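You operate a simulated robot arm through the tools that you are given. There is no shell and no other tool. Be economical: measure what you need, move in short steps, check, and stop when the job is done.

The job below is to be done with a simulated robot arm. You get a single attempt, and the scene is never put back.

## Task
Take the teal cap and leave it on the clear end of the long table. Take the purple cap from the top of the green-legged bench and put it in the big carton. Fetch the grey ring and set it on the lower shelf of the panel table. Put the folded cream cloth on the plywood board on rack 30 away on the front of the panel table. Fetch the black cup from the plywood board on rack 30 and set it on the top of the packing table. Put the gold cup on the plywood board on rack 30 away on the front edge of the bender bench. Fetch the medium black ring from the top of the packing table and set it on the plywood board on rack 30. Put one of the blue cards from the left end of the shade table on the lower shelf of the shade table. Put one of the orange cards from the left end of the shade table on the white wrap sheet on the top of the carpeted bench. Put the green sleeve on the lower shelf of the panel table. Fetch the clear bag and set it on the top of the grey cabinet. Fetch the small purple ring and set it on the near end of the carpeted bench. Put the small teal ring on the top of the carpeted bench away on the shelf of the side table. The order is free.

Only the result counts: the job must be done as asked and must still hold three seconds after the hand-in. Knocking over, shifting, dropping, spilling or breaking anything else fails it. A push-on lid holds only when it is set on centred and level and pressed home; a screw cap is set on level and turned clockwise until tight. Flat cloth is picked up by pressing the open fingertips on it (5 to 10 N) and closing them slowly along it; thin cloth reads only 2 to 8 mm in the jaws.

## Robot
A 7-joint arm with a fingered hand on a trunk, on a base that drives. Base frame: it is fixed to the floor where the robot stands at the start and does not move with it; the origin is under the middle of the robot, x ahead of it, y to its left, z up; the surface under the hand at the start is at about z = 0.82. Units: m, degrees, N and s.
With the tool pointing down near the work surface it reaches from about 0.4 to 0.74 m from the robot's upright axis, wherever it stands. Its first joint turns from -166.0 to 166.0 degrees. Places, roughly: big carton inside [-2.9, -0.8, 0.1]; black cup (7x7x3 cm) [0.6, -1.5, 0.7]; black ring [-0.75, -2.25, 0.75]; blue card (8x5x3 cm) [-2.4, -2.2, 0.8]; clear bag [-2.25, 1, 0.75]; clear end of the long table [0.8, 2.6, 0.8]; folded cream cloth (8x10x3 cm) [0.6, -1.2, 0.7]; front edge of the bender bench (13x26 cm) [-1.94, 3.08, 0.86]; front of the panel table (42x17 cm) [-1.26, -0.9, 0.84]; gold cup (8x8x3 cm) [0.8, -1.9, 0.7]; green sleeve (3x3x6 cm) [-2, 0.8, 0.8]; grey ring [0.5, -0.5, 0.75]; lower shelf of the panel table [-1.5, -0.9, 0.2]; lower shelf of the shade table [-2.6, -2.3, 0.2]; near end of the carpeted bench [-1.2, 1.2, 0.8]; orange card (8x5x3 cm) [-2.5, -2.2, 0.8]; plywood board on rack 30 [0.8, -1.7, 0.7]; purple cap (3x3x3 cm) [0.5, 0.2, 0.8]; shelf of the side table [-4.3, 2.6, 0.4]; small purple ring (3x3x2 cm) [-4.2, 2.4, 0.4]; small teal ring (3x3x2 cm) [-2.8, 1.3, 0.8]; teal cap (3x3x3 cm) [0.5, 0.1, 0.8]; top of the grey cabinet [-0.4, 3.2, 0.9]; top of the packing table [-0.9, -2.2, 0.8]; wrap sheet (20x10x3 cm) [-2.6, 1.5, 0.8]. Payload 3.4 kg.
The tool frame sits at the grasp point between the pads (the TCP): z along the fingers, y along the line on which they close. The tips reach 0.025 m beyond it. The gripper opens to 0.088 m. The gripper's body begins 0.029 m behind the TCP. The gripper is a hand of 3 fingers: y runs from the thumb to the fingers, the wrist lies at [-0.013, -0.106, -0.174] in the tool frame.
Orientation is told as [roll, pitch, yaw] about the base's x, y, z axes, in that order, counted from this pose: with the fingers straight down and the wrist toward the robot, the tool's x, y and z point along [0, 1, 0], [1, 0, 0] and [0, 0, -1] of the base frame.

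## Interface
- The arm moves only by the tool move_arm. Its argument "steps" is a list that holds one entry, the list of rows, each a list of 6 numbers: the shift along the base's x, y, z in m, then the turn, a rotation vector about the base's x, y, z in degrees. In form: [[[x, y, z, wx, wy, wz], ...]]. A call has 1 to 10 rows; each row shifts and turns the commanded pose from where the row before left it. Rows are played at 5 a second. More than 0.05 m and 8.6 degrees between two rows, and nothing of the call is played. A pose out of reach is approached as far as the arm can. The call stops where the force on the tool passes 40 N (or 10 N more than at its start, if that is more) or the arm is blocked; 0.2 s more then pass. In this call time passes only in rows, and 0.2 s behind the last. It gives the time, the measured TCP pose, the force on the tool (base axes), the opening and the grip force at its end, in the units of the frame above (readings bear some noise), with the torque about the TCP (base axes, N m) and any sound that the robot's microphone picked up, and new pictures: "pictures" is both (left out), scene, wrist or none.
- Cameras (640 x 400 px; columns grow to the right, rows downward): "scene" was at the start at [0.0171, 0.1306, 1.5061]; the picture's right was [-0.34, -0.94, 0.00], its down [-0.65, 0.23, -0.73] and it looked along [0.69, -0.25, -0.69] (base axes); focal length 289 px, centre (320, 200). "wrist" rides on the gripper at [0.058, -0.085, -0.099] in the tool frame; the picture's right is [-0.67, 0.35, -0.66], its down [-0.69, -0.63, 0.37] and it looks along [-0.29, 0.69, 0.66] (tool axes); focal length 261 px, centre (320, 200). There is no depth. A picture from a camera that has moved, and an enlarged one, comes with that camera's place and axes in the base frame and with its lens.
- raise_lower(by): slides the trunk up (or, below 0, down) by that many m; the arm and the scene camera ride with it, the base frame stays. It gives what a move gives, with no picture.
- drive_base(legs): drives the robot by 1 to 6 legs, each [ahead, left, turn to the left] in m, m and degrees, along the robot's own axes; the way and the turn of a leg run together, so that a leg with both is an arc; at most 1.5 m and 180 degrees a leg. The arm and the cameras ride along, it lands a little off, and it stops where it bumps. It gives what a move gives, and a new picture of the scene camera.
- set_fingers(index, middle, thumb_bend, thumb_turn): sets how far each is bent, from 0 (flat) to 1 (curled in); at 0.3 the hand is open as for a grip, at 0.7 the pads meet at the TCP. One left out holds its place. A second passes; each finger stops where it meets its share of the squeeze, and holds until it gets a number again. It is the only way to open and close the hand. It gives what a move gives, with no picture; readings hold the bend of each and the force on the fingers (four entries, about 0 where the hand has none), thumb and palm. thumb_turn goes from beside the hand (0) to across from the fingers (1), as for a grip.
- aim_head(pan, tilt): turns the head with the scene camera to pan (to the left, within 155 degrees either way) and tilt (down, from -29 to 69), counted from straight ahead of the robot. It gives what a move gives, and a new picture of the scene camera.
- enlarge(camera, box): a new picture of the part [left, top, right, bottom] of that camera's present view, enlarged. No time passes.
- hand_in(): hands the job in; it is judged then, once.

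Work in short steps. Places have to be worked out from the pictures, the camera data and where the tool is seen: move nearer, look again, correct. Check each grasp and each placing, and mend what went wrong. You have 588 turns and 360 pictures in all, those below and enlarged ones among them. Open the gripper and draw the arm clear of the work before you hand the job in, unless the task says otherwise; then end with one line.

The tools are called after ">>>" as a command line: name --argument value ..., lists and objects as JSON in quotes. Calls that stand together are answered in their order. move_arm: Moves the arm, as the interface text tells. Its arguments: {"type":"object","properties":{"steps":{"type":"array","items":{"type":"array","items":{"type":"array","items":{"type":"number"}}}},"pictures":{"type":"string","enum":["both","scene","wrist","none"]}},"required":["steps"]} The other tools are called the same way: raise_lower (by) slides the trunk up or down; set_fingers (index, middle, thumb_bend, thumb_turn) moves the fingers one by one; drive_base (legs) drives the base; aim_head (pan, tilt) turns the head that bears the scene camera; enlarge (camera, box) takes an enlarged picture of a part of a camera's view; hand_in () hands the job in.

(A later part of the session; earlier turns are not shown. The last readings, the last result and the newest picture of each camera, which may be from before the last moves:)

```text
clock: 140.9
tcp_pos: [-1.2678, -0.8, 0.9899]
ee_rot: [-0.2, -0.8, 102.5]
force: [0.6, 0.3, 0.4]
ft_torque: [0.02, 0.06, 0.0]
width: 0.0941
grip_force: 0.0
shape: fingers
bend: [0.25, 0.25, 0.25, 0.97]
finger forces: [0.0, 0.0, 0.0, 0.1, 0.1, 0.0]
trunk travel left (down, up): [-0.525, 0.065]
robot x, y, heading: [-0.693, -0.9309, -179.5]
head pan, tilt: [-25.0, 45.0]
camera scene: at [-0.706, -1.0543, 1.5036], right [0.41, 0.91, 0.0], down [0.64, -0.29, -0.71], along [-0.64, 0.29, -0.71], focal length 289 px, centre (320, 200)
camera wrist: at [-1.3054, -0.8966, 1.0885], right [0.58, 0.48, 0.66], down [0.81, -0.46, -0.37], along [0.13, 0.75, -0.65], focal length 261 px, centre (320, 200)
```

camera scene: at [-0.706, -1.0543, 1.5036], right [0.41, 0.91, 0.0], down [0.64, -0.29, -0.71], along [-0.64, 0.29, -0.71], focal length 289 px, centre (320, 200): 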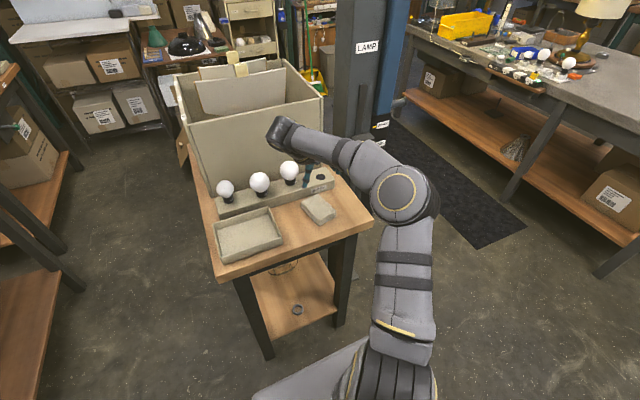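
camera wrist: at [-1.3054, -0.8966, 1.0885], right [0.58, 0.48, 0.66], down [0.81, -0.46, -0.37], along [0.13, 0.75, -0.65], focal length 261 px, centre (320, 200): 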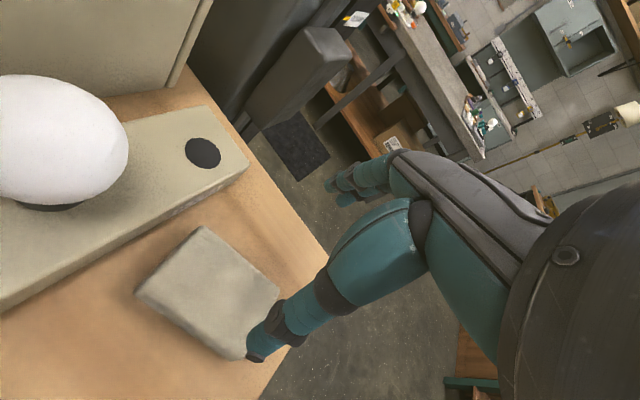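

The cloth sits on the front of the panel table. Next is the black cup on the rack, so I'm backing off, turning, and lowering the hand to 0.83 to fit under the upper beam.

>>> drive_base --legs '[[-0.35, 0, 0], [0, 0, -178]]'

>>> move_arm --steps '[[[0, 0, -0.05, 0, 0, 0], [0, 0, -0.05, 0, 0, 0], [0, 0, -0.05, 0, 0, 0]]]' --pictures "none"

>>> drive_base --legs '[[0.2, -0.41, 0]]'

```text
clock: 150.2
tcp_pos: [0.2287, -0.9903, 0.9907]
ee_rot: [-0.1, -0.7, -70.6]
force: [0.1, -0.6, 0.2]
ft_torque: [-0.01, 0.03, -0.02]
width: 0.094
grip_force: 0.1
shape: fingers
bend: [0.25, 0.25, 0.25, 0.97]
finger forces: [0.0, 0.0, 0.1, 0.1, 0.0, 0.0]
trunk travel left (down, up): [-0.525, 0.065]
robot x, y, heading: [-0.3541, -0.9286, 7.6]
head pan, tilt: [-25.0, 45.0]
camera scene: at [-0.3605, -0.803, 1.5037], right [-0.3, -0.95, 0.0], down [-0.67, 0.21, -0.71], along [0.67, -0.21, -0.71], focal length 289 px, centre (320, 200)
```

scene: 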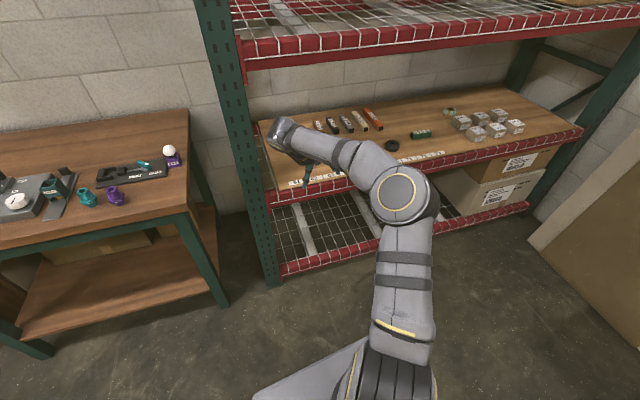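

```text
clock: 150.9
tcp_pos: [0.2291, -0.9908, 0.8397]
ee_rot: [-0.1, -0.7, -70.8]
force: [-1.0, -0.9, 0.1]
ft_torque: [0.0, 0.01, -0.01]
width: 0.0941
grip_force: 0.1
shape: fingers
bend: [0.25, 0.25, 0.25, 0.97]
finger forces: [0.0, 0.0, 0.0, 0.0, 0.0, 0.0]
trunk travel left (down, up): [-0.525, 0.065]
robot x, y, heading: [-0.3556, -0.9279, 7.4]
head pan, tilt: [-25.0, 45.0]
```

```text
clock: 153.7
tcp_pos: [0.4801, -1.372, 0.8398]
ee_rot: [-0.1, -0.7, -70.4]
force: [-0.1, 0.2, 0.4]
ft_torque: [0.03, 0.0, 0.0]
width: 0.0944
grip_force: 0.1
shape: fingers
bend: [0.25, 0.25, 0.25, 0.97]
finger forces: [0.0, 0.0, 0.0, 0.0, 0.0, 0.0]
trunk travel left (down, up): [-0.525, 0.065]
robot x, y, heading: [-0.1052, -1.3088, 7.7]
head pan, tilt: [-25.0, 45.0]
camera scene: at [-0.1107, -1.1863, 1.5037], right [-0.3, -0.95, 0.0], down [-0.68, 0.21, -0.71], along [0.68, -0.21, -0.71], focal length 289 px, centre (320, 200)
```

scene: 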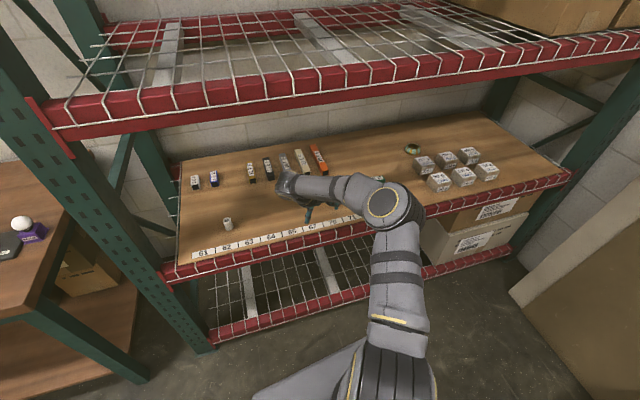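

I'll correct the heading and drive in over the black cup.

>>> drive_base --legs '[[0, 0, -7.6], [0.17, -0.03, 0]]'

>>> enlarge --camera "wrist" --box '[0, 0, 640, 400]'

```text
clock: 155.8
tcp_pos: [0.6404, -1.4756, 0.8399]
ee_rot: [-0.1, -0.6, -77.8]
force: [0.7, 0.2, 0.2]
ft_torque: [0.02, 0.04, -0.05]
width: 0.094
grip_force: 0.1
shape: fingers
bend: [0.25, 0.25, 0.25, 0.97]
finger forces: [0.0, 0.0, 0.0, 0.0, 0.1, 0.0]
trunk travel left (down, up): [-0.525, 0.065]
robot x, y, heading: [0.066, -1.339, 0.2]
head pan, tilt: [-25.0, 45.0]
camera scene: at [0.0785, -1.2162, 1.5037], right [-0.42, -0.91, 0.0], down [-0.64, 0.3, -0.71], along [0.64, -0.3, -0.71], focal length 289 px, centre (320, 200)
```

scene: 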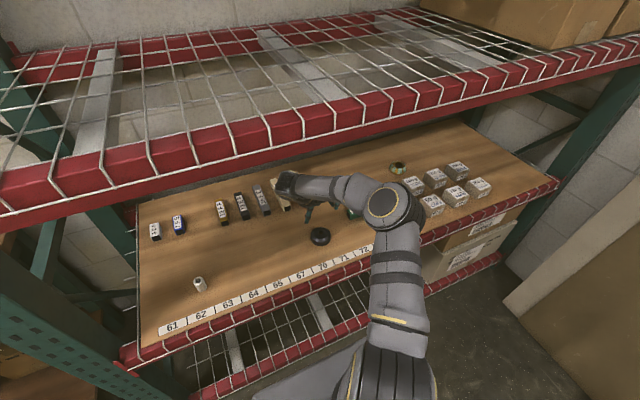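

```text
1.00 times, centred on (320, 200) of wrist (not enlarged: the box is as wide or as high as the picture)
camera zoom: at [0.6792, -1.3793, 0.9386], right [-0.58, -0.47, 0.66], down [-0.8, 0.47, -0.37], along [-0.13, -0.75, -0.65], focal length 261 px, centre (320, 200)
```

zoom: 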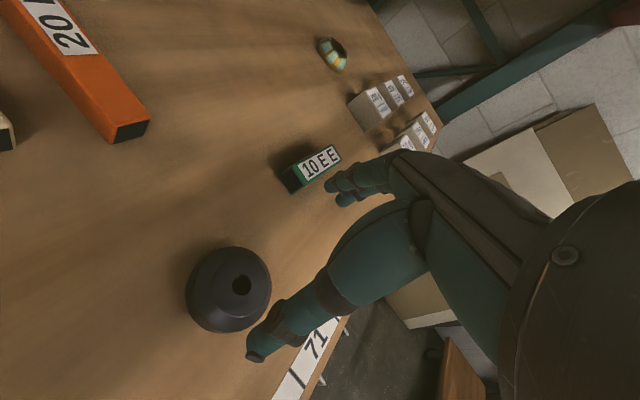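

The black cup is centred at about (0.632, -1.473), 7 cm wide and dome-shaped. I'll descend low around it.

>>> move_arm --steps '[[[-0.008, 0.003, -0.03, 0, 0, 0], [0, 0, -0.04, 0, 0, 0], [0, 0, -0.02, 0, 0, 0], [0, 0, -0.01, 0, 0, 0], [0, 0, -0.006, 0, 0, 0]]]' --pictures "wrist"

```text
clock: 157.0
tcp_pos: [0.6311, -1.4723, 0.7339]
ee_rot: [0.0, -0.6, -77.9]
force: [-0.8, 0.4, 0.1]
ft_torque: [0.0, 0.03, 0.03]
width: 0.0943
grip_force: 0.1
shape: fingers
bend: [0.25, 0.25, 0.25, 0.97]
finger forces: [0.0, 0.1, 0.0, 0.0, 0.0, 0.0]
trunk travel left (down, up): [-0.525, 0.065]
robot x, y, heading: [0.0671, -1.343, 0.3]
head pan, tilt: [-25.0, 45.0]
camera wrist: at [0.6694, -1.3763, 0.8318], right [-0.58, -0.47, 0.66], down [-0.8, 0.47, -0.37], along [-0.13, -0.75, -0.65], focal length 261 px, centre (320, 200)
```

wrist: 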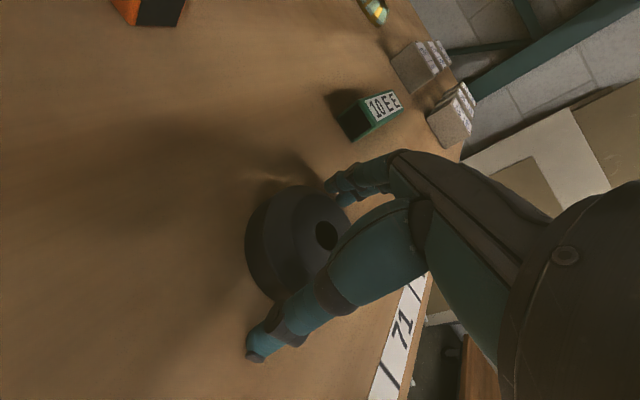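

I'll lower 4 mm more and close.

>>> move_arm --steps '[[[0, 0, -0.004, 0, 0, 0]]]' --pictures "none"

>>> set_fingers --index 0.6 --middle 0.6 --thumb_bend 0.6

>>> move_arm --steps '[[[0, 0, 0.03, 0, 0, 0], [0, 0, 0.04, 0, 0, 0]]]' --pictures "wrist"

```text
clock: 157.4
tcp_pos: [0.6299, -1.4723, 0.7297]
ee_rot: [0.0, -0.8, -77.8]
force: [-0.1, 1.6, 5.7]
ft_torque: [-0.28, -0.02, -0.05]
width: 0.0946
grip_force: 2.7
shape: fingers
bend: [0.25, 0.25, 0.25, 0.98]
finger forces: [0.1, 5.9, 0.0, 0.0, 0.6, 0.1]
trunk travel left (down, up): [-0.525, 0.065]
robot x, y, heading: [0.0655, -1.3386, 0.5]
head pan, tilt: [-25.0, 45.0]
```

```text
clock: 158.2
tcp_pos: [0.631, -1.4752, 0.7351]
ee_rot: [0.3, -1.3, -78.1]
force: [-0.3, -3.1, 20.3]
ft_torque: [-0.7, 0.01, 0.04]
width: 0.0539
grip_force: 23.2
shape: fingers
bend: [0.45, 0.38, 0.48, 0.97]
finger forces: [12.4, 17.1, 0.0, 0.0, 16.3, 0.0]
trunk travel left (down, up): [-0.525, 0.065]
robot x, y, heading: [0.0662, -1.3437, 0.4]
head pan, tilt: [-25.0, 45.0]
stopped: the force on the tool passed its limit at 41 N (the readings are from after the stop); the commanded pose is now the measured one
```

```text
clock: 158.8
tcp_pos: [0.6306, -1.4752, 0.8036]
ee_rot: [0.1, -0.8, -78.0]
force: [-0.5, 0.0, -0.9]
ft_torque: [-0.01, -0.02, -0.01]
width: 0.0536
grip_force: 13.9
shape: fingers
bend: [0.45, 0.44, 0.48, 0.97]
finger forces: [12.0, 1.7, 0.0, 0.0, 14.3, 0.1]
trunk travel left (down, up): [-0.525, 0.065]
robot x, y, heading: [0.0599, -1.3428, 0.4]
head pan, tilt: [-25.0, 45.0]
camera wrist: at [0.6703, -1.3784, 0.9001], right [-0.59, -0.47, 0.66], down [-0.8, 0.47, -0.38], along [-0.13, -0.75, -0.65], focal length 261 px, centre (320, 200)
```

wrist: 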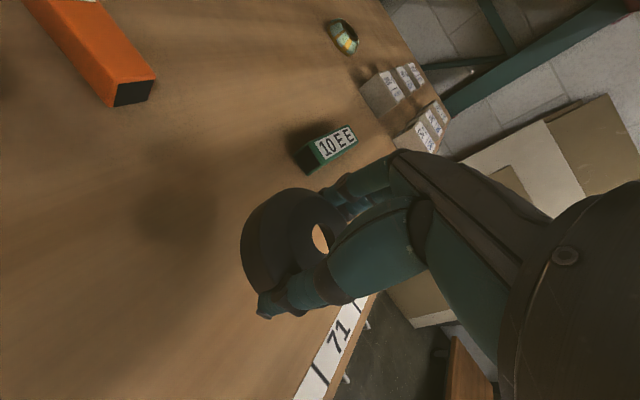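

The cup is lifted. The finger closing was cut short, so I'll re-issue the squeeze to firm up the grip.

>>> set_fingers --index 0.65 --middle 0.65 --thumb_bend 0.65

>>> enlarge --camera "wrist" --box '[160, 100, 480, 300]'

```text
clock: 159.8
tcp_pos: [0.6318, -1.4754, 0.8015]
ee_rot: [0.2, -1.0, -77.9]
force: [0.7, 0.1, -1.4]
ft_torque: [-0.03, 0.01, 0.01]
width: 0.0529
grip_force: 21.4
shape: fingers
bend: [0.47, 0.51, 0.46, 0.95]
finger forces: [11.4, 9.4, 0.0, 0.1, 21.7, 0.0]
trunk travel left (down, up): [-0.525, 0.065]
robot x, y, heading: [0.0614, -1.3384, 0.4]
head pan, tilt: [-25.0, 45.0]
```

```text
2.00 times, centred on (320, 200) of wrist
camera zoom: at [0.6704, -1.3786, 0.9003], right [-0.59, -0.47, 0.66], down [-0.8, 0.47, -0.38], along [-0.13, -0.75, -0.65], focal length 521 px, centre (320, 200)
```

zoom: 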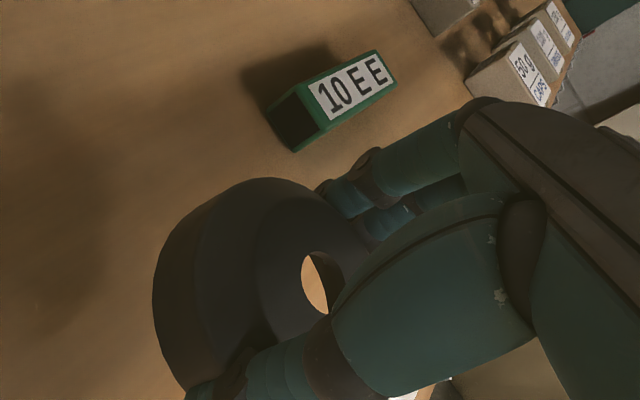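

Firm grip now (21 N). I'll back out, raise the hand, and turn toward the packing table.

>>> drive_base --legs '[[-0.55, 0, 0]]'

>>> move_arm --steps '[[[0, 0, 0.05, 0, 0, 0], [0, 0, 0.05, 0, 0, 0], [0, 0, 0.05, 0, 0, 0], [0, 0, 0.05, 0, 0, 0]]]' --pictures "none"

>>> drive_base --legs '[[0, 0, -87]]'

```text
clock: 163.0
tcp_pos: [0.0826, -1.478, 0.8027]
ee_rot: [0.1, -1.0, -78.0]
force: [0.6, 0.2, -0.7]
ft_torque: [-0.02, -0.03, -0.02]
width: 0.0531
grip_force: 21.2
shape: fingers
bend: [0.47, 0.51, 0.46, 0.95]
finger forces: [11.3, 9.5, 0.0, 0.1, 21.7, 0.1]
trunk travel left (down, up): [-0.525, 0.065]
robot x, y, heading: [-0.4836, -1.343, 0.1]
head pan, tilt: [-25.0, 45.0]
camera scene: at [-0.4715, -1.219, 1.5037], right [-0.42, -0.91, 0.0], down [-0.64, 0.3, -0.71], along [0.64, -0.3, -0.71], focal length 289 px, centre (320, 200)
```

scene: 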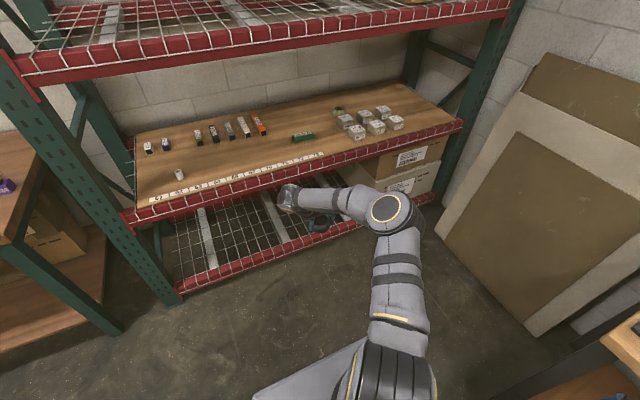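

```text
clock: 164.0
tcp_pos: [0.0794, -1.4779, 0.9972]
ee_rot: [0.1, -1.0, -78.0]
force: [0.1, -0.3, -1.0]
ft_torque: [-0.03, 0.0, 0.0]
width: 0.0533
grip_force: 20.9
shape: fingers
bend: [0.47, 0.52, 0.46, 0.95]
finger forces: [11.3, 9.4, 0.0, 0.0, 21.4, 0.0]
trunk travel left (down, up): [-0.525, 0.065]
robot x, y, heading: [-0.4828, -1.3435, 0.1]
head pan, tilt: [-25.0, 45.0]
```

```text
clock: 168.2
tcp_pos: [-0.6264, -1.9041, 0.9977]
ee_rot: [0.1, -0.9, -168.8]
force: [-0.1, -1.1, -1.5]
ft_torque: [0.01, 0.0, 0.02]
width: 0.0528
grip_force: 20.7
shape: fingers
bend: [0.48, 0.52, 0.46, 0.95]
finger forces: [11.0, 9.2, 0.0, 0.1, 21.2, 0.1]
trunk travel left (down, up): [-0.525, 0.065]
robot x, y, heading: [-0.4811, -1.345, -90.5]
head pan, tilt: [-25.0, 45.0]
camera scene: at [-0.361, -1.3576, 1.5037], right [-0.9, 0.43, 0.0], down [0.3, 0.64, -0.71], along [-0.3, -0.64, -0.71], focal length 289 px, centre (320, 200)
```

scene: 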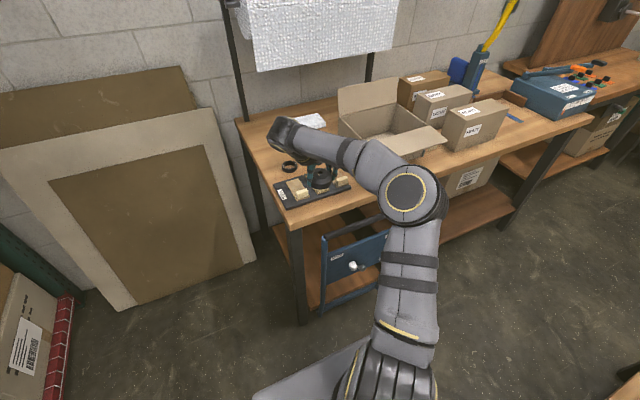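

Let me shift right along the packing table and look for a free spot with both cameras.

>>> drive_base --legs '[[0.03, -0.3, 0.5]]'

>>> enlarge --camera "wrist" --box '[0, 0, 640, 400]'

```text
clock: 170.3
tcp_pos: [-0.9247, -1.9306, 0.9994]
ee_rot: [0.2, -1.1, -168.8]
force: [0.7, 1.1, 12.8]
ft_torque: [0.04, 0.37, -0.03]
width: 0.053
grip_force: 28.3
shape: fingers
bend: [0.5, 0.53, 0.46, 0.94]
finger forces: [10.1, 24.6, 0.0, 0.0, 22.0, 0.0]
trunk travel left (down, up): [-0.525, 0.065]
robot x, y, heading: [-0.7833, -1.3703, -90.3]
head pan, tilt: [-25.0, 45.0]
camera scene: at [-0.66, -1.3835, 1.5037], right [-0.9, 0.43, 0.0], down [0.3, 0.64, -0.71], along [-0.3, -0.64, -0.71], focal length 289 px, centre (320, 200)
```

scene: 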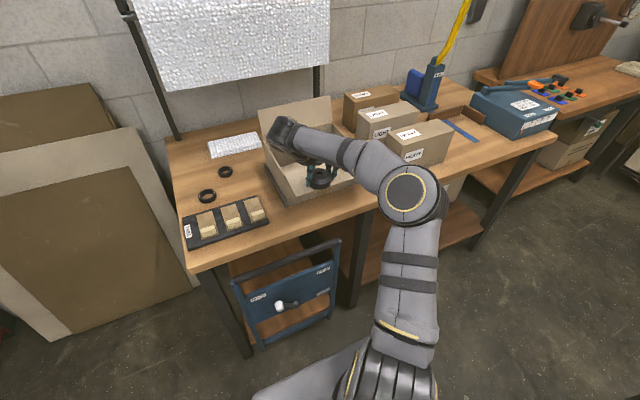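

```text
1.00 times, centred on (320, 200) of wrist (not enlarged: the box is as wide or as high as the picture)
camera zoom: at [-0.8278, -1.9704, 1.0962], right [-0.46, 0.59, 0.66], down [0.48, 0.79, -0.38], along [-0.75, 0.14, -0.65], focal length 261 px, centre (320, 200)
```

zoom: 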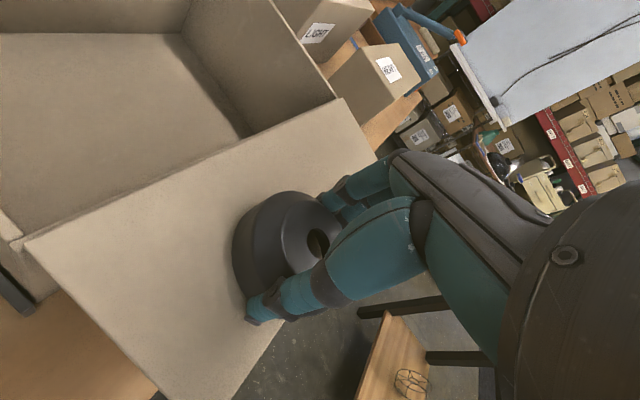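

The hand is touching the open carton's flap (force 13 N). I'm raising straight up right away.

>>> move_arm --steps '[[[0, 0, 0.03, 0, 0, 0], [0, 0, 0.04, 0, 0, 0]]]' --pictures "both"

```text
clock: 170.9
tcp_pos: [-0.9252, -1.9327, 1.0707]
ee_rot: [0.2, -1.1, -168.8]
force: [0.3, -0.9, -0.3]
ft_torque: [-0.01, 0.02, 0.0]
width: 0.0529
grip_force: 20.0
shape: fingers
bend: [0.49, 0.53, 0.47, 0.95]
finger forces: [11.2, 8.4, 0.0, 0.0, 20.7, 0.0]
trunk travel left (down, up): [-0.525, 0.065]
robot x, y, heading: [-0.7871, -1.368, -90.2]
head pan, tilt: [-25.0, 45.0]
camera scene: at [-0.6607, -1.385, 1.5036], right [-0.9, 0.43, 0.0], down [0.3, 0.64, -0.71], along [-0.3, -0.64, -0.71], focal length 289 px, centre (320, 200)
camera wrist: at [-0.8288, -1.9715, 1.1683], right [-0.46, 0.59, 0.66], down [0.48, 0.79, -0.38], along [-0.75, 0.14, -0.65], focal length 261 px, centre (320, 200)
```

scene: 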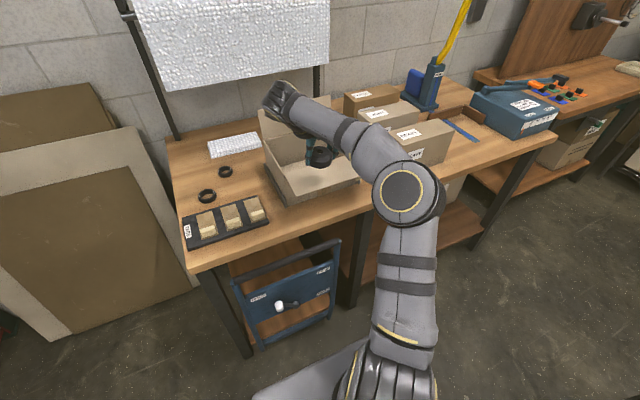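
wrist: 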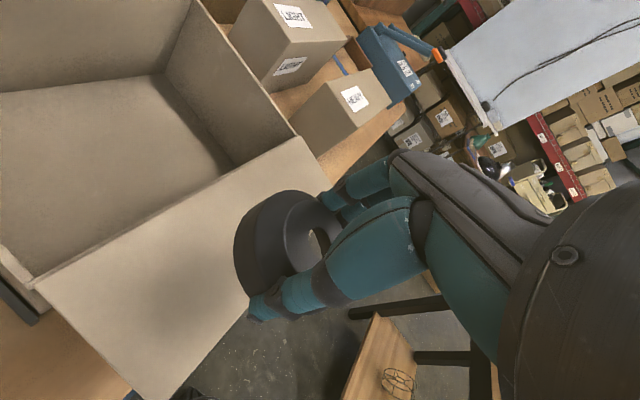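

No visible shift of the carton. A free spot lies between the fixture, the small ring and the carton, near (-0.755, -2.13). I'll move the base left and rotate the hand so it closes along y.

>>> drive_base --legs '[[0, 0.16, 0]]'

>>> move_arm --steps '[[[0, 0, 0, 0, 0, 8], [0, 0, 0, 0, 0, 8], [0, 0, 0, 0, 0, 8], [0, 0, 0, 0, 0, 8], [0, 0, 0, 0, 0, 8], [0, 0, 0, 0, 0, 8], [0, 0, 0, 0, 0, 8], [0, 0, 0, 0, 0, 8], [0, 0, 0, 0, 0, 8], [0, 0, 0, 0, 0, 6]]]' --pictures "both"

```text
clock: 172.3
tcp_pos: [-0.7679, -1.9327, 1.0705]
ee_rot: [0.1, -1.0, -168.8]
force: [0.1, 0.2, -0.5]
ft_torque: [0.01, 0.04, 0.01]
width: 0.0525
grip_force: 20.3
shape: fingers
bend: [0.49, 0.53, 0.47, 0.95]
finger forces: [11.2, 8.5, 0.1, 0.0, 20.7, 0.0]
trunk travel left (down, up): [-0.525, 0.065]
robot x, y, heading: [-0.6206, -1.3744, -90.7]
head pan, tilt: [-25.0, 45.0]
camera scene: at [-0.5002, -1.3868, 1.5036], right [-0.9, 0.43, 0.0], down [0.3, 0.64, -0.71], along [-0.31, -0.64, -0.71], focal length 289 px, centre (320, 200)
```

scene: 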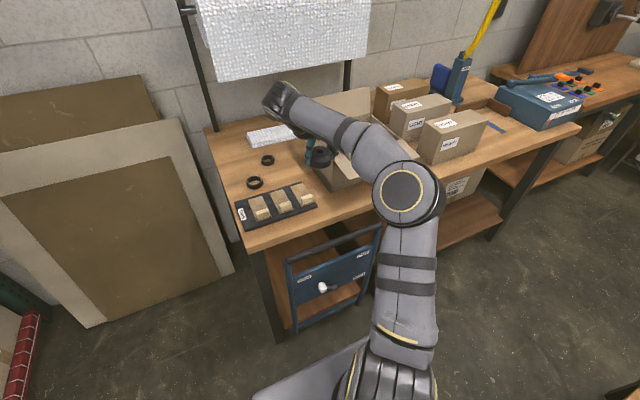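

```text
clock: 174.5
tcp_pos: [-0.7658, -1.9327, 1.0705]
ee_rot: [0.3, -1.0, -90.7]
force: [-0.4, -0.5, -1.0]
ft_torque: [-0.01, 0.01, 0.02]
width: 0.0527
grip_force: 20.0
shape: fingers
bend: [0.49, 0.53, 0.47, 0.95]
finger forces: [11.0, 8.4, 0.1, 0.0, 20.6, 0.0]
trunk travel left (down, up): [-0.525, 0.065]
robot x, y, heading: [-0.6244, -1.3701, -90.4]
head pan, tilt: [-25.0, 45.0]
camera scene: at [-0.5011, -1.3868, 1.5037], right [-0.9, 0.43, 0.0], down [0.3, 0.64, -0.71], along [-0.3, -0.64, -0.71], focal length 289 px, centre (320, 200)
camera wrist: at [-0.7076, -1.847, 1.1678], right [-0.68, -0.33, 0.66], down [-0.68, 0.63, -0.38], along [-0.29, -0.7, -0.65], focal length 261 px, centre (320, 200)
```

scene: 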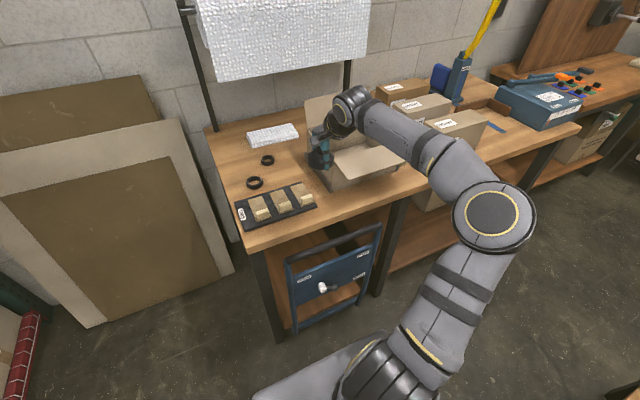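
wrist: 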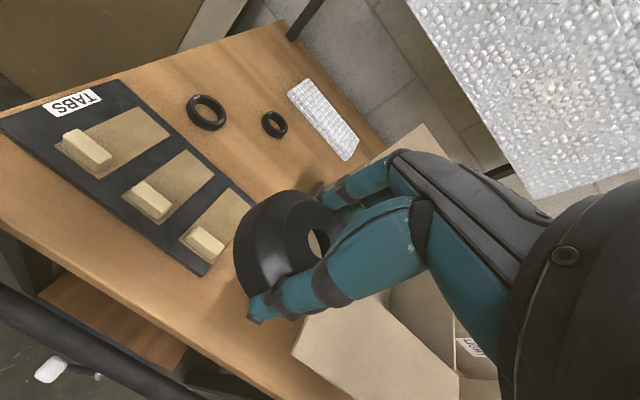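

The target for the cup is (-0.765, -2.165), between the fixture's back edge (y -2.09), the small ring and the carton. I'm moving over it.

>>> drive_base --legs '[[0.13, 0, 0]]'

>>> move_arm --steps '[[[0, -0.04, 0, 0, 0, 0], [0, -0.04, 0, 0, 0, 0], [0, -0.02, -0.03, 0, 0, 0], [0, 0, -0.04, 0, 0, 0], [0, 0, -0.04, 0, 0, 0], [0, 0, -0.04, 0, 0, 0]]]' --pictures "both"

```text
clock: 175.8
tcp_pos: [-0.7681, -2.0575, 1.0693]
ee_rot: [0.2, -1.0, -90.9]
force: [-0.5, 0.0, -1.4]
ft_torque: [0.0, 0.01, 0.02]
width: 0.0528
grip_force: 20.3
shape: fingers
bend: [0.49, 0.53, 0.47, 0.95]
finger forces: [11.1, 8.4, 0.0, 0.0, 20.7, 0.1]
trunk travel left (down, up): [-0.525, 0.065]
robot x, y, heading: [-0.6252, -1.4971, -90.5]
head pan, tilt: [-25.0, 45.0]
camera scene: at [-0.5023, -1.5114, 1.5037], right [-0.9, 0.43, 0.0], down [0.31, 0.64, -0.71], along [-0.31, -0.64, -0.71], focal length 289 px, centre (320, 200)
```

scene: 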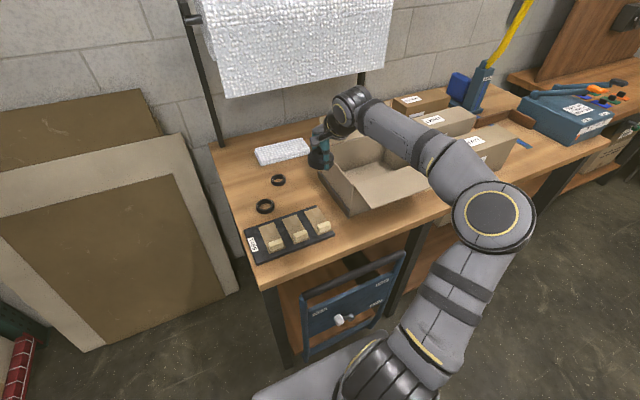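

```text
clock: 177.2
tcp_pos: [-0.7653, -2.156, 0.9181]
ee_rot: [0.1, -0.9, -91.0]
force: [-0.8, 0.8, -1.9]
ft_torque: [-0.01, 0.03, -0.01]
width: 0.0525
grip_force: 20.0
shape: fingers
bend: [0.49, 0.53, 0.47, 0.95]
finger forces: [11.0, 8.2, 0.0, 0.0, 20.7, 0.0]
trunk travel left (down, up): [-0.525, 0.065]
robot x, y, heading: [-0.6231, -1.4972, -90.7]
head pan, tilt: [-25.0, 45.0]
camera scene: at [-0.5023, -1.5107, 1.5037], right [-0.9, 0.43, 0.0], down [0.31, 0.64, -0.71], along [-0.31, -0.64, -0.71], focal length 289 px, centre (320, 200)
camera wrist: at [-0.7072, -2.0694, 1.016], right [-0.68, -0.33, 0.66], down [-0.68, 0.63, -0.38], along [-0.29, -0.7, -0.65], focal length 261 px, centre (320, 200)
```

scene: 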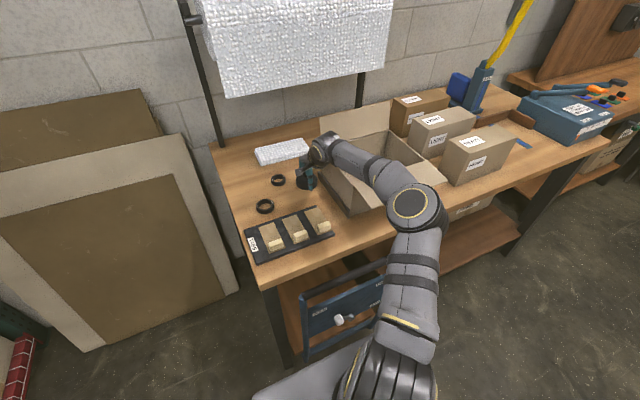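
wrist: 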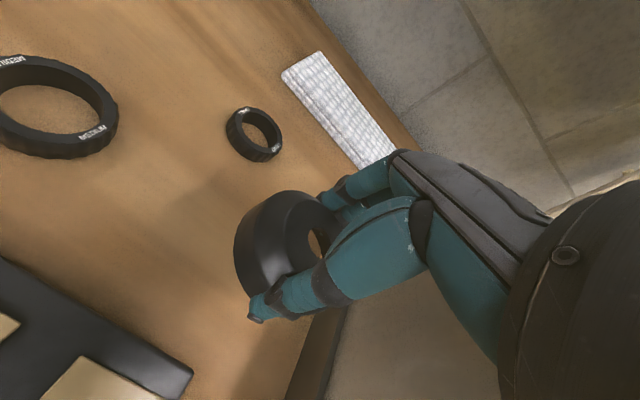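

Clear below. I'll read the ring labels and lower the cup.

>>> enlarge --camera "wrist" --box '[0, 40, 300, 180]'

>>> move_arm --steps '[[[0, -0.008, -0.03, 0, 0, 0], [0, 0, -0.01, 0, 0, 0], [0, 0, -0.005, 0, 0, 0]]]' --pictures "none"

```text
2.13 times, centred on (150, 110) of wrist
camera zoom: at [-0.7072, -2.0694, 1.016], right [-0.68, -0.33, 0.66], down [-0.68, 0.63, -0.38], along [-0.29, -0.7, -0.65], focal length 556 px, centre (683, 392)
```

zoom: 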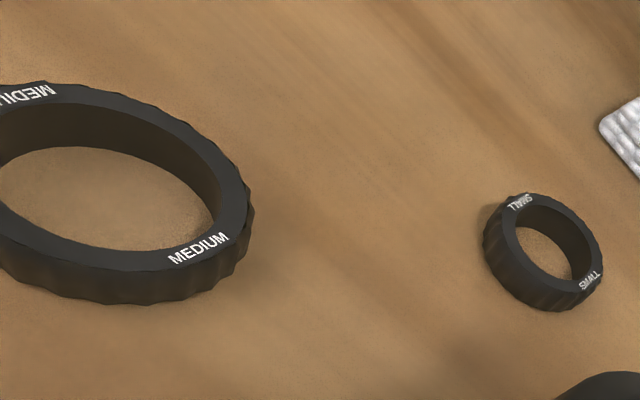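

```text
clock: 178.0
tcp_pos: [-0.7698, -2.1654, 0.8746]
ee_rot: [0.2, -1.0, -91.0]
force: [0.6, -0.1, -0.9]
ft_torque: [0.02, -0.03, 0.02]
width: 0.0523
grip_force: 20.7
shape: fingers
bend: [0.49, 0.53, 0.47, 0.95]
finger forces: [11.0, 8.2, 0.0, 0.1, 20.6, 0.0]
trunk travel left (down, up): [-0.525, 0.065]
robot x, y, heading: [-0.6233, -1.4943, -90.9]
head pan, tilt: [-25.0, 45.0]
```

The larger ring is labelled MEDIUM. I'll continue lowering in small steps.

>>> move_arm --steps '[[[0, 0, -0.006, 0, 0, 0], [0, 0, -0.005, 0, 0, 0], [0, 0, -0.004, 0, 0, 0]]]' --pictures "none"

```text
clock: 178.9
tcp_pos: [-0.7695, -2.1674, 0.8674]
ee_rot: [0.1, -2.1, -91.0]
force: [-0.4, 3.0, 19.7]
ft_torque: [-0.49, 0.2, -0.01]
width: 0.0528
grip_force: 33.3
shape: fingers
bend: [0.5, 0.52, 0.47, 0.94]
finger forces: [9.7, 32.3, 0.1, 0.0, 23.9, 0.0]
trunk travel left (down, up): [-0.525, 0.065]
robot x, y, heading: [-0.6286, -1.4919, -90.3]
head pan, tilt: [-25.0, 45.0]
stopped in row 3: the force on the tool passed its limit at 42 N (the readings are from after the stop); the commanded pose is now the measured one
```

Contact at z≈0.867. I'll ease up 3 mm, release, and lift.

>>> move_arm --steps '[[[0, 0, 0.003, 0, 0, 0]]]' --pictures "none"

>>> set_fingers --index 0.3 --middle 0.3 --thumb_bend 0.3

>>> move_arm --steps '[[[0, 0, 0.03, 0, 0, 0], [0, 0, 0.04, 0, 0, 0], [0, 0, 0.04, 0, 0, 0], [0, 0, 0.04, 0, 0, 0]]]' --pictures "both"

```text
clock: 179.3
tcp_pos: [-0.769, -2.1671, 0.8686]
ee_rot: [0.1, -1.8, -91.1]
force: [-0.7, 0.1, 14.8]
ft_torque: [-0.43, 0.11, -0.03]
width: 0.0527
grip_force: 28.6
shape: fingers
bend: [0.5, 0.52, 0.47, 0.95]
finger forces: [10.8, 25.3, 0.0, 0.0, 21.7, 0.1]
trunk travel left (down, up): [-0.525, 0.065]
robot x, y, heading: [-0.6247, -1.4989, -90.6]
head pan, tilt: [-25.0, 45.0]
```

```text
clock: 180.3
tcp_pos: [-0.7699, -2.1668, 0.8671]
ee_rot: [0.2, -1.7, -90.9]
force: [-0.2, -0.3, -0.2]
ft_torque: [0.0, 0.04, -0.01]
width: 0.0845
grip_force: 0.0
shape: fingers
bend: [0.3, 0.3, 0.3, 0.97]
finger forces: [0.0, 0.1, 0.0, 0.1, 0.0, 0.1]
trunk travel left (down, up): [-0.525, 0.065]
robot x, y, heading: [-0.6253, -1.4971, -90.6]
head pan, tilt: [-25.0, 45.0]
```

```text
clock: 181.3
tcp_pos: [-0.77, -2.1648, 1.0184]
ee_rot: [0.1, -1.5, -91.0]
force: [0.8, -0.8, -0.6]
ft_torque: [-0.03, 0.02, 0.0]
width: 0.0848
grip_force: 0.0
shape: fingers
bend: [0.3, 0.3, 0.3, 0.97]
finger forces: [0.1, 0.0, 0.1, 0.1, 0.0, 0.1]
trunk travel left (down, up): [-0.525, 0.065]
robot x, y, heading: [-0.6264, -1.4968, -90.6]
head pan, tilt: [-25.0, 45.0]
camera scene: at [-0.5021, -1.5104, 1.5036], right [-0.9, 0.43, 0.0], down [0.31, 0.64, -0.71], along [-0.31, -0.64, -0.71], focal length 289 px, centre (320, 200)
camera wrist: at [-0.7098, -2.0784, 1.1159], right [-0.68, -0.32, 0.66], down [-0.67, 0.63, -0.39], along [-0.29, -0.71, -0.64], focal length 261 px, centre (320, 200)
```

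scene: 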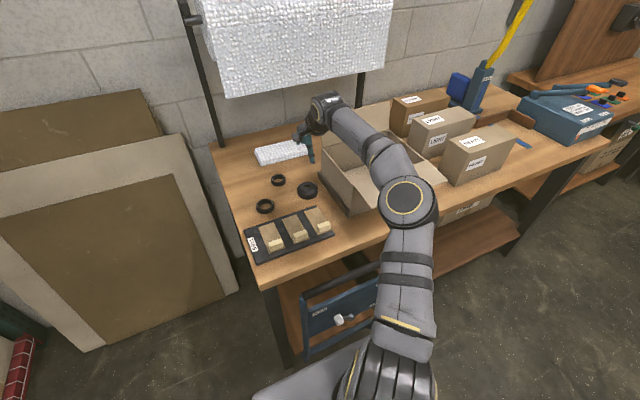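
wrist: 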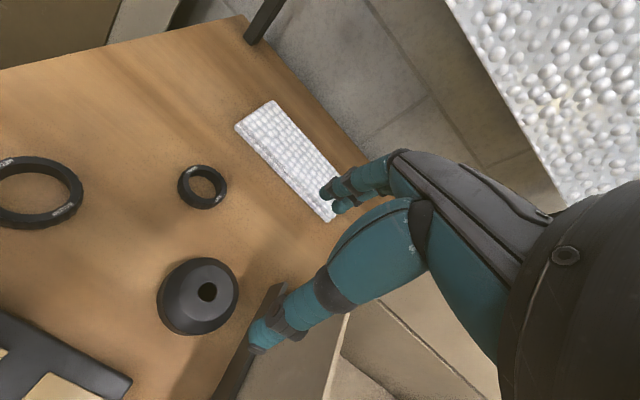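

The cup is set down upright. Now the medium ring at about (-0.614, -2.158): I'll rotate the hand -78° (closing along x) and move above it.

>>> move_arm --steps '[[[0.02, 0, 0, 0, 0, -8], [0.02, 0, 0, 0, 0, -8], [0.02, 0, 0, 0, 0, -8], [0.02, 0, 0, 0, 0, -8], [0.02, 0, 0, 0, 0, -8], [0.02, 0, 0, 0, 0, -8], [0.02, 0, 0, 0, 0, -8], [0.016, 0.004, 0, 0, 0, -8], [0, 0, -0.03, 0, 0, -8], [0, 0, -0.04, 0, 0, -6]]]' --pictures "wrist"

```text
clock: 183.5
tcp_pos: [-0.671, -2.1515, 0.9435]
ee_rot: [0.2, -1.7, -161.2]
force: [-1.2, -0.1, 0.5]
ft_torque: [-0.02, 0.01, 0.0]
width: 0.0847
grip_force: 0.0
shape: fingers
bend: [0.3, 0.3, 0.3, 0.97]
finger forces: [0.1, 0.0, 0.1, 0.1, 0.0, 0.0]
out of reach, approached as far as the arm can: row 7, 8
trunk travel left (down, up): [-0.525, 0.065]
robot x, y, heading: [-0.6245, -1.4977, -90.7]
head pan, tilt: [-25.0, 45.0]
camera wrist: at [-0.5694, -2.1783, 1.0402], right [-0.53, 0.53, 0.66], down [0.36, 0.85, -0.39], along [-0.77, 0.04, -0.64], focal length 261 px, centre (320, 200)
```

wrist: 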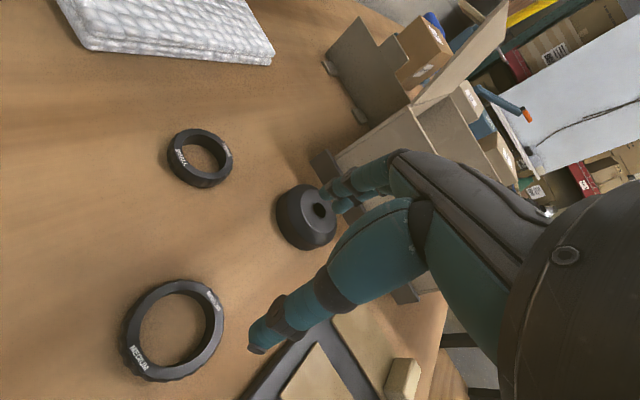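

Ring at (-0.617, -2.153). With this wrist angle the arm reached its limit, so I'll shift the base 0.07 left and then adjust.

>>> drive_base --legs '[[0, 0.07, 0]]'

>>> move_arm --steps '[[[-0.01, 0, -0.015, 0, 0, 0]]]' --pictures "wrist"

```text
clock: 184.5
tcp_pos: [-0.5989, -2.1537, 0.9437]
ee_rot: [0.1, -1.8, -160.9]
force: [-0.5, -0.9, 0.0]
ft_torque: [0.02, 0.01, 0.02]
width: 0.0847
grip_force: 0.1
shape: fingers
bend: [0.3, 0.3, 0.3, 0.97]
finger forces: [0.0, 0.0, 0.0, 0.0, 0.0, 0.1]
trunk travel left (down, up): [-0.525, 0.065]
robot x, y, heading: [-0.5571, -1.5012, -90.6]
head pan, tilt: [-25.0, 45.0]
camera scene: at [-0.4305, -1.5114, 1.5036], right [-0.9, 0.43, 0.0], down [0.31, 0.64, -0.71], along [-0.31, -0.64, -0.71], focal length 289 px, centre (320, 200)
```

scene: 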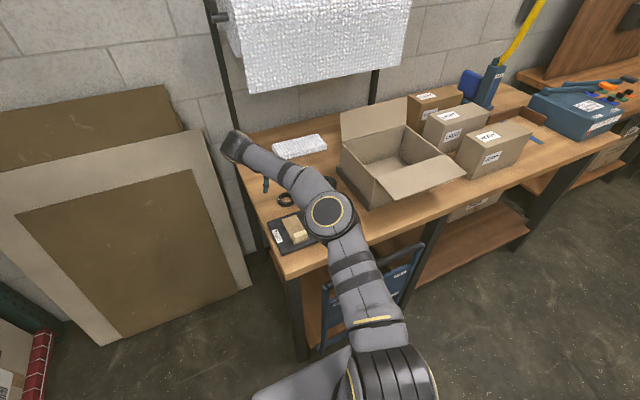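

```text
clock: 184.9
tcp_pos: [-0.6116, -2.1537, 0.9273]
ee_rot: [0.1, -1.7, -161.0]
force: [0.3, -1.1, 0.2]
ft_torque: [-0.01, -0.03, 0.0]
width: 0.0848
grip_force: 0.0
shape: fingers
bend: [0.3, 0.3, 0.3, 0.97]
finger forces: [0.1, 0.0, 0.0, 0.1, 0.1, 0.0]
trunk travel left (down, up): [-0.525, 0.065]
robot x, y, heading: [-0.557, -1.4952, -91.1]
head pan, tilt: [-25.0, 45.0]
camera wrist: at [-0.5097, -2.1783, 1.0242], right [-0.53, 0.53, 0.66], down [0.36, 0.85, -0.39], along [-0.77, 0.04, -0.64], focal length 261 px, centre (320, 200)
```

wrist: 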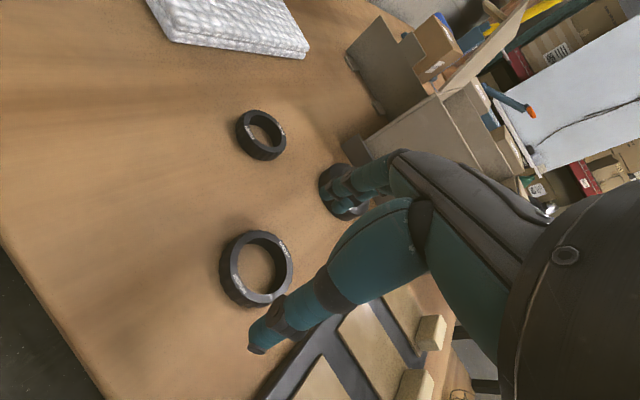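

Centred over the ring. I'll descend to just above the table.

>>> move_arm --steps '[[[-0.004, 0.001, -0.03, 0, 0, 0], [0, 0, -0.02, 0, 0, 0], [0, 0, -0.006, 0, 0, 0], [0, 0, -0.003, 0, 0, 0]]]' --pictures "wrist"

```text
clock: 185.9
tcp_pos: [-0.6159, -2.1518, 0.8693]
ee_rot: [0.1, -1.8, -161.0]
force: [1.4, -0.1, 0.0]
ft_torque: [-0.02, -0.01, -0.01]
width: 0.0848
grip_force: 0.1
shape: fingers
bend: [0.3, 0.3, 0.3, 0.97]
finger forces: [0.0, 0.0, 0.0, 0.0, 0.1, 0.0]
trunk travel left (down, up): [-0.525, 0.065]
robot x, y, heading: [-0.552, -1.4956, -90.4]
head pan, tilt: [-25.0, 45.0]
camera wrist: at [-0.5133, -2.1768, 0.9662], right [-0.53, 0.53, 0.66], down [0.36, 0.85, -0.39], along [-0.77, 0.04, -0.64], focal length 261 px, centre (320, 200)
```

wrist: 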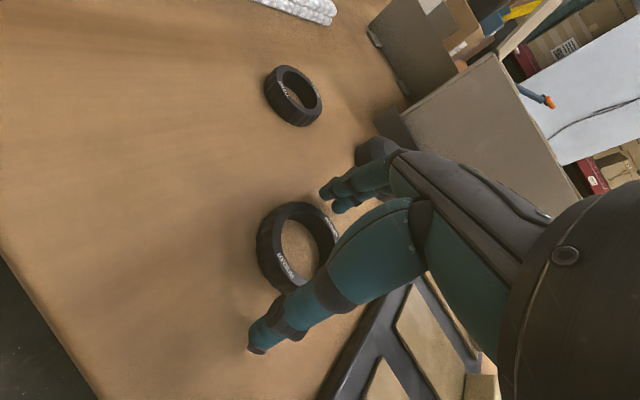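

I'll close on the ring here.

>>> set_fingers --index 0.65 --middle 0.65 --thumb_bend 0.65

>>> move_arm --steps '[[[0, 0, 0.03, 0, 0, 0], [0, 0, 0.04, 0, 0, 0], [0, 0, 0.04, 0, 0, 0], [0, 0.02, 0.03, 0, 0, 0]]]' --pictures "wrist"

```text
clock: 186.9
tcp_pos: [-0.6157, -2.1504, 0.8691]
ee_rot: [0.2, -1.7, -161.0]
force: [-1.1, 0.8, 2.4]
ft_torque: [0.0, 0.12, 0.0]
width: 0.045
grip_force: 14.6
shape: fingers
bend: [0.53, 0.56, 0.48, 0.96]
finger forces: [7.5, 7.9, 0.1, 0.0, 13.9, 0.0]
trunk travel left (down, up): [-0.525, 0.065]
robot x, y, heading: [-0.5545, -1.4983, -90.8]
head pan, tilt: [-25.0, 45.0]
```

```text
clock: 187.9
tcp_pos: [-0.615, -2.1329, 1.011]
ee_rot: [0.2, -1.7, -160.9]
force: [0.6, 1.2, -0.5]
ft_torque: [-0.01, 0.01, -0.02]
width: 0.0451
grip_force: 13.1
shape: fingers
bend: [0.53, 0.56, 0.48, 0.96]
finger forces: [7.3, 6.4, 0.1, 0.0, 14.1, 0.0]
trunk travel left (down, up): [-0.525, 0.065]
robot x, y, heading: [-0.5516, -1.4971, -90.7]
head pan, tilt: [-25.0, 45.0]
camera wrist: at [-0.513, -2.1587, 1.1088], right [-0.53, 0.53, 0.66], down [0.36, 0.85, -0.39], along [-0.77, 0.04, -0.64], focal length 261 px, centre (320, 200)
```

wrist: 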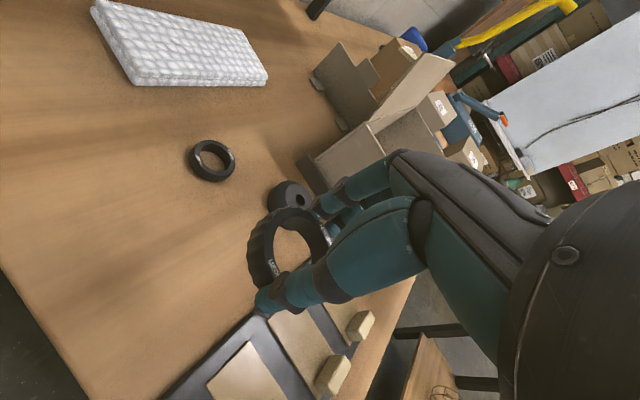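

The ring is held. I'm heading back to the rack: retreat, turn left 90°, lower the hand, and drive in.

>>> drive_base --legs '[[-0.35, 0, 0], [0, 0, 87.5]]'

>>> move_arm --steps '[[[0, 0, -0.05, 0, 0, 0], [0, 0, -0.05, 0, 0, 0], [0, 0, -0.05, 0, 0, 0], [0, 0, -0.03, 0, 0, 0]]]' --pictures "none"

```text
clock: 193.9
tcp_pos: [0.0836, -1.2349, 1.0117]
ee_rot: [0.1, -1.6, -73.9]
force: [-0.1, -0.1, -0.1]
ft_torque: [0.02, 0.02, 0.03]
width: 0.0447
grip_force: 13.4
shape: fingers
bend: [0.53, 0.57, 0.48, 0.96]
finger forces: [7.2, 6.0, 0.1, 0.0, 13.7, 0.0]
trunk travel left (down, up): [-0.525, 0.065]
robot x, y, heading: [-0.5514, -1.1442, -3.4]
head pan, tilt: [-25.0, 45.0]
camera scene: at [-0.5288, -1.019, 1.5037], right [-0.48, -0.88, 0.0], down [-0.62, 0.34, -0.71], along [0.62, -0.34, -0.71], focal length 289 px, centre (320, 200)
```

scene: 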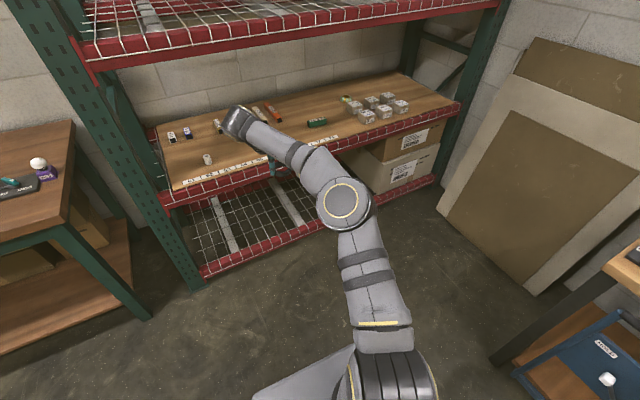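

```text
clock: 194.9
tcp_pos: [0.0851, -1.2369, 0.8317]
ee_rot: [0.2, -1.6, -73.9]
force: [-0.3, -0.6, -0.5]
ft_torque: [0.01, 0.0, -0.01]
width: 0.0447
grip_force: 13.6
shape: fingers
bend: [0.53, 0.57, 0.48, 0.96]
finger forces: [7.1, 6.2, 0.1, 0.1, 13.6, 0.0]
trunk travel left (down, up): [-0.525, 0.065]
robot x, y, heading: [-0.551, -1.1425, -3.3]
head pan, tilt: [-25.0, 45.0]
```

>>> drive_base --legs '[[0, 0, 3.4], [0.555, -0.2, 0]]'

>>> enlarge --camera "wrist" --box '[0, 0, 640, 400]'

```text
clock: 198.7
tcp_pos: [0.6442, -1.4041, 0.8315]
ee_rot: [0.0, -1.7, -71.0]
force: [-0.6, 0.6, -0.6]
ft_torque: [0.02, -0.03, 0.02]
width: 0.0448
grip_force: 12.9
shape: fingers
bend: [0.53, 0.57, 0.48, 0.96]
finger forces: [7.1, 6.2, 0.1, 0.0, 13.5, 0.0]
trunk travel left (down, up): [-0.525, 0.065]
robot x, y, heading: [0.0075, -1.3433, -0.5]
head pan, tilt: [-25.0, 45.0]
camera scene: at [0.0207, -1.2165, 1.5037], right [-0.43, -0.9, 0.0], down [-0.64, 0.31, -0.71], along [0.64, -0.31, -0.71], focal length 289 px, centre (320, 200)
```

scene: 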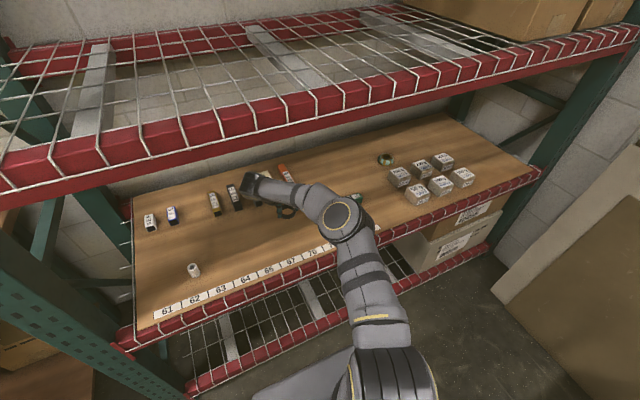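

```text
1.00 times, centred on (320, 200) of wrist (not enlarged: the box is as wide or as high as the picture)
camera zoom: at [0.6705, -1.3019, 0.9285], right [-0.53, -0.53, 0.66], down [-0.85, 0.36, -0.39], along [-0.04, -0.77, -0.64], focal length 261 px, centre (320, 200)
```

zoom: 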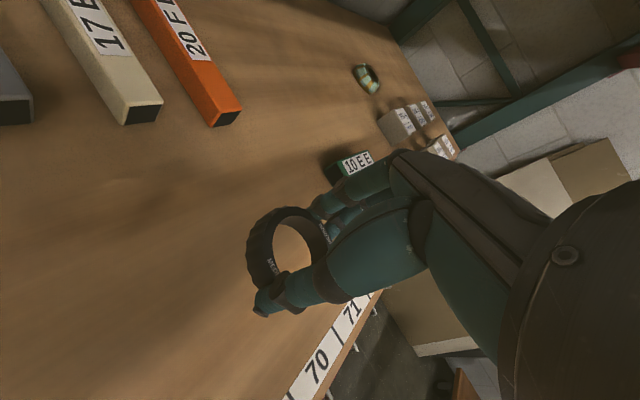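

The spot below is clear. I'll lower the ring to the board.

>>> move_arm --steps '[[[0, 0, -0.04, 0, 0, 0], [0, 0, -0.035, 0, 0, 0], [0, 0, -0.012, 0, 0, 0], [0, 0, -0.005, 0, 0, 0], [0, 0, -0.003, 0, 0, 0]]]' --pictures "none"

```text
clock: 199.9
tcp_pos: [0.6348, -1.4071, 0.7409]
ee_rot: [0.2, -1.6, -71.0]
force: [0.7, 0.3, -1.1]
ft_torque: [0.03, 0.01, 0.02]
width: 0.0448
grip_force: 13.4
shape: fingers
bend: [0.53, 0.57, 0.48, 0.96]
finger forces: [7.2, 6.2, 0.0, 0.0, 13.5, 0.0]
out of reach, approached as far as the arm can: row 3, 4
trunk travel left (down, up): [-0.525, 0.065]
robot x, y, heading: [0.0079, -1.3425, -0.8]
head pan, tilt: [-25.0, 45.0]
```

At the reach limit, so I'll shift back 2.5 cm and continue down.

>>> move_arm --steps '[[[-0.025, 0, 0, 0, 0, 0], [0, 0, -0.004, 0, 0, 0], [0, 0, -0.003, 0, 0, 0]]]' --pictures "none"

```text
clock: 200.7
tcp_pos: [0.6115, -1.4083, 0.7376]
ee_rot: [0.4, -1.9, -71.1]
force: [1.5, -1.2, 18.1]
ft_torque: [-0.45, -0.04, 0.0]
width: 0.0448
grip_force: 20.4
shape: fingers
bend: [0.54, 0.56, 0.48, 0.96]
finger forces: [7.1, 18.5, 0.1, 0.0, 14.7, 0.0]
trunk travel left (down, up): [-0.525, 0.065]
robot x, y, heading: [0.0034, -1.3387, -0.6]
head pan, tilt: [-25.0, 45.0]
```

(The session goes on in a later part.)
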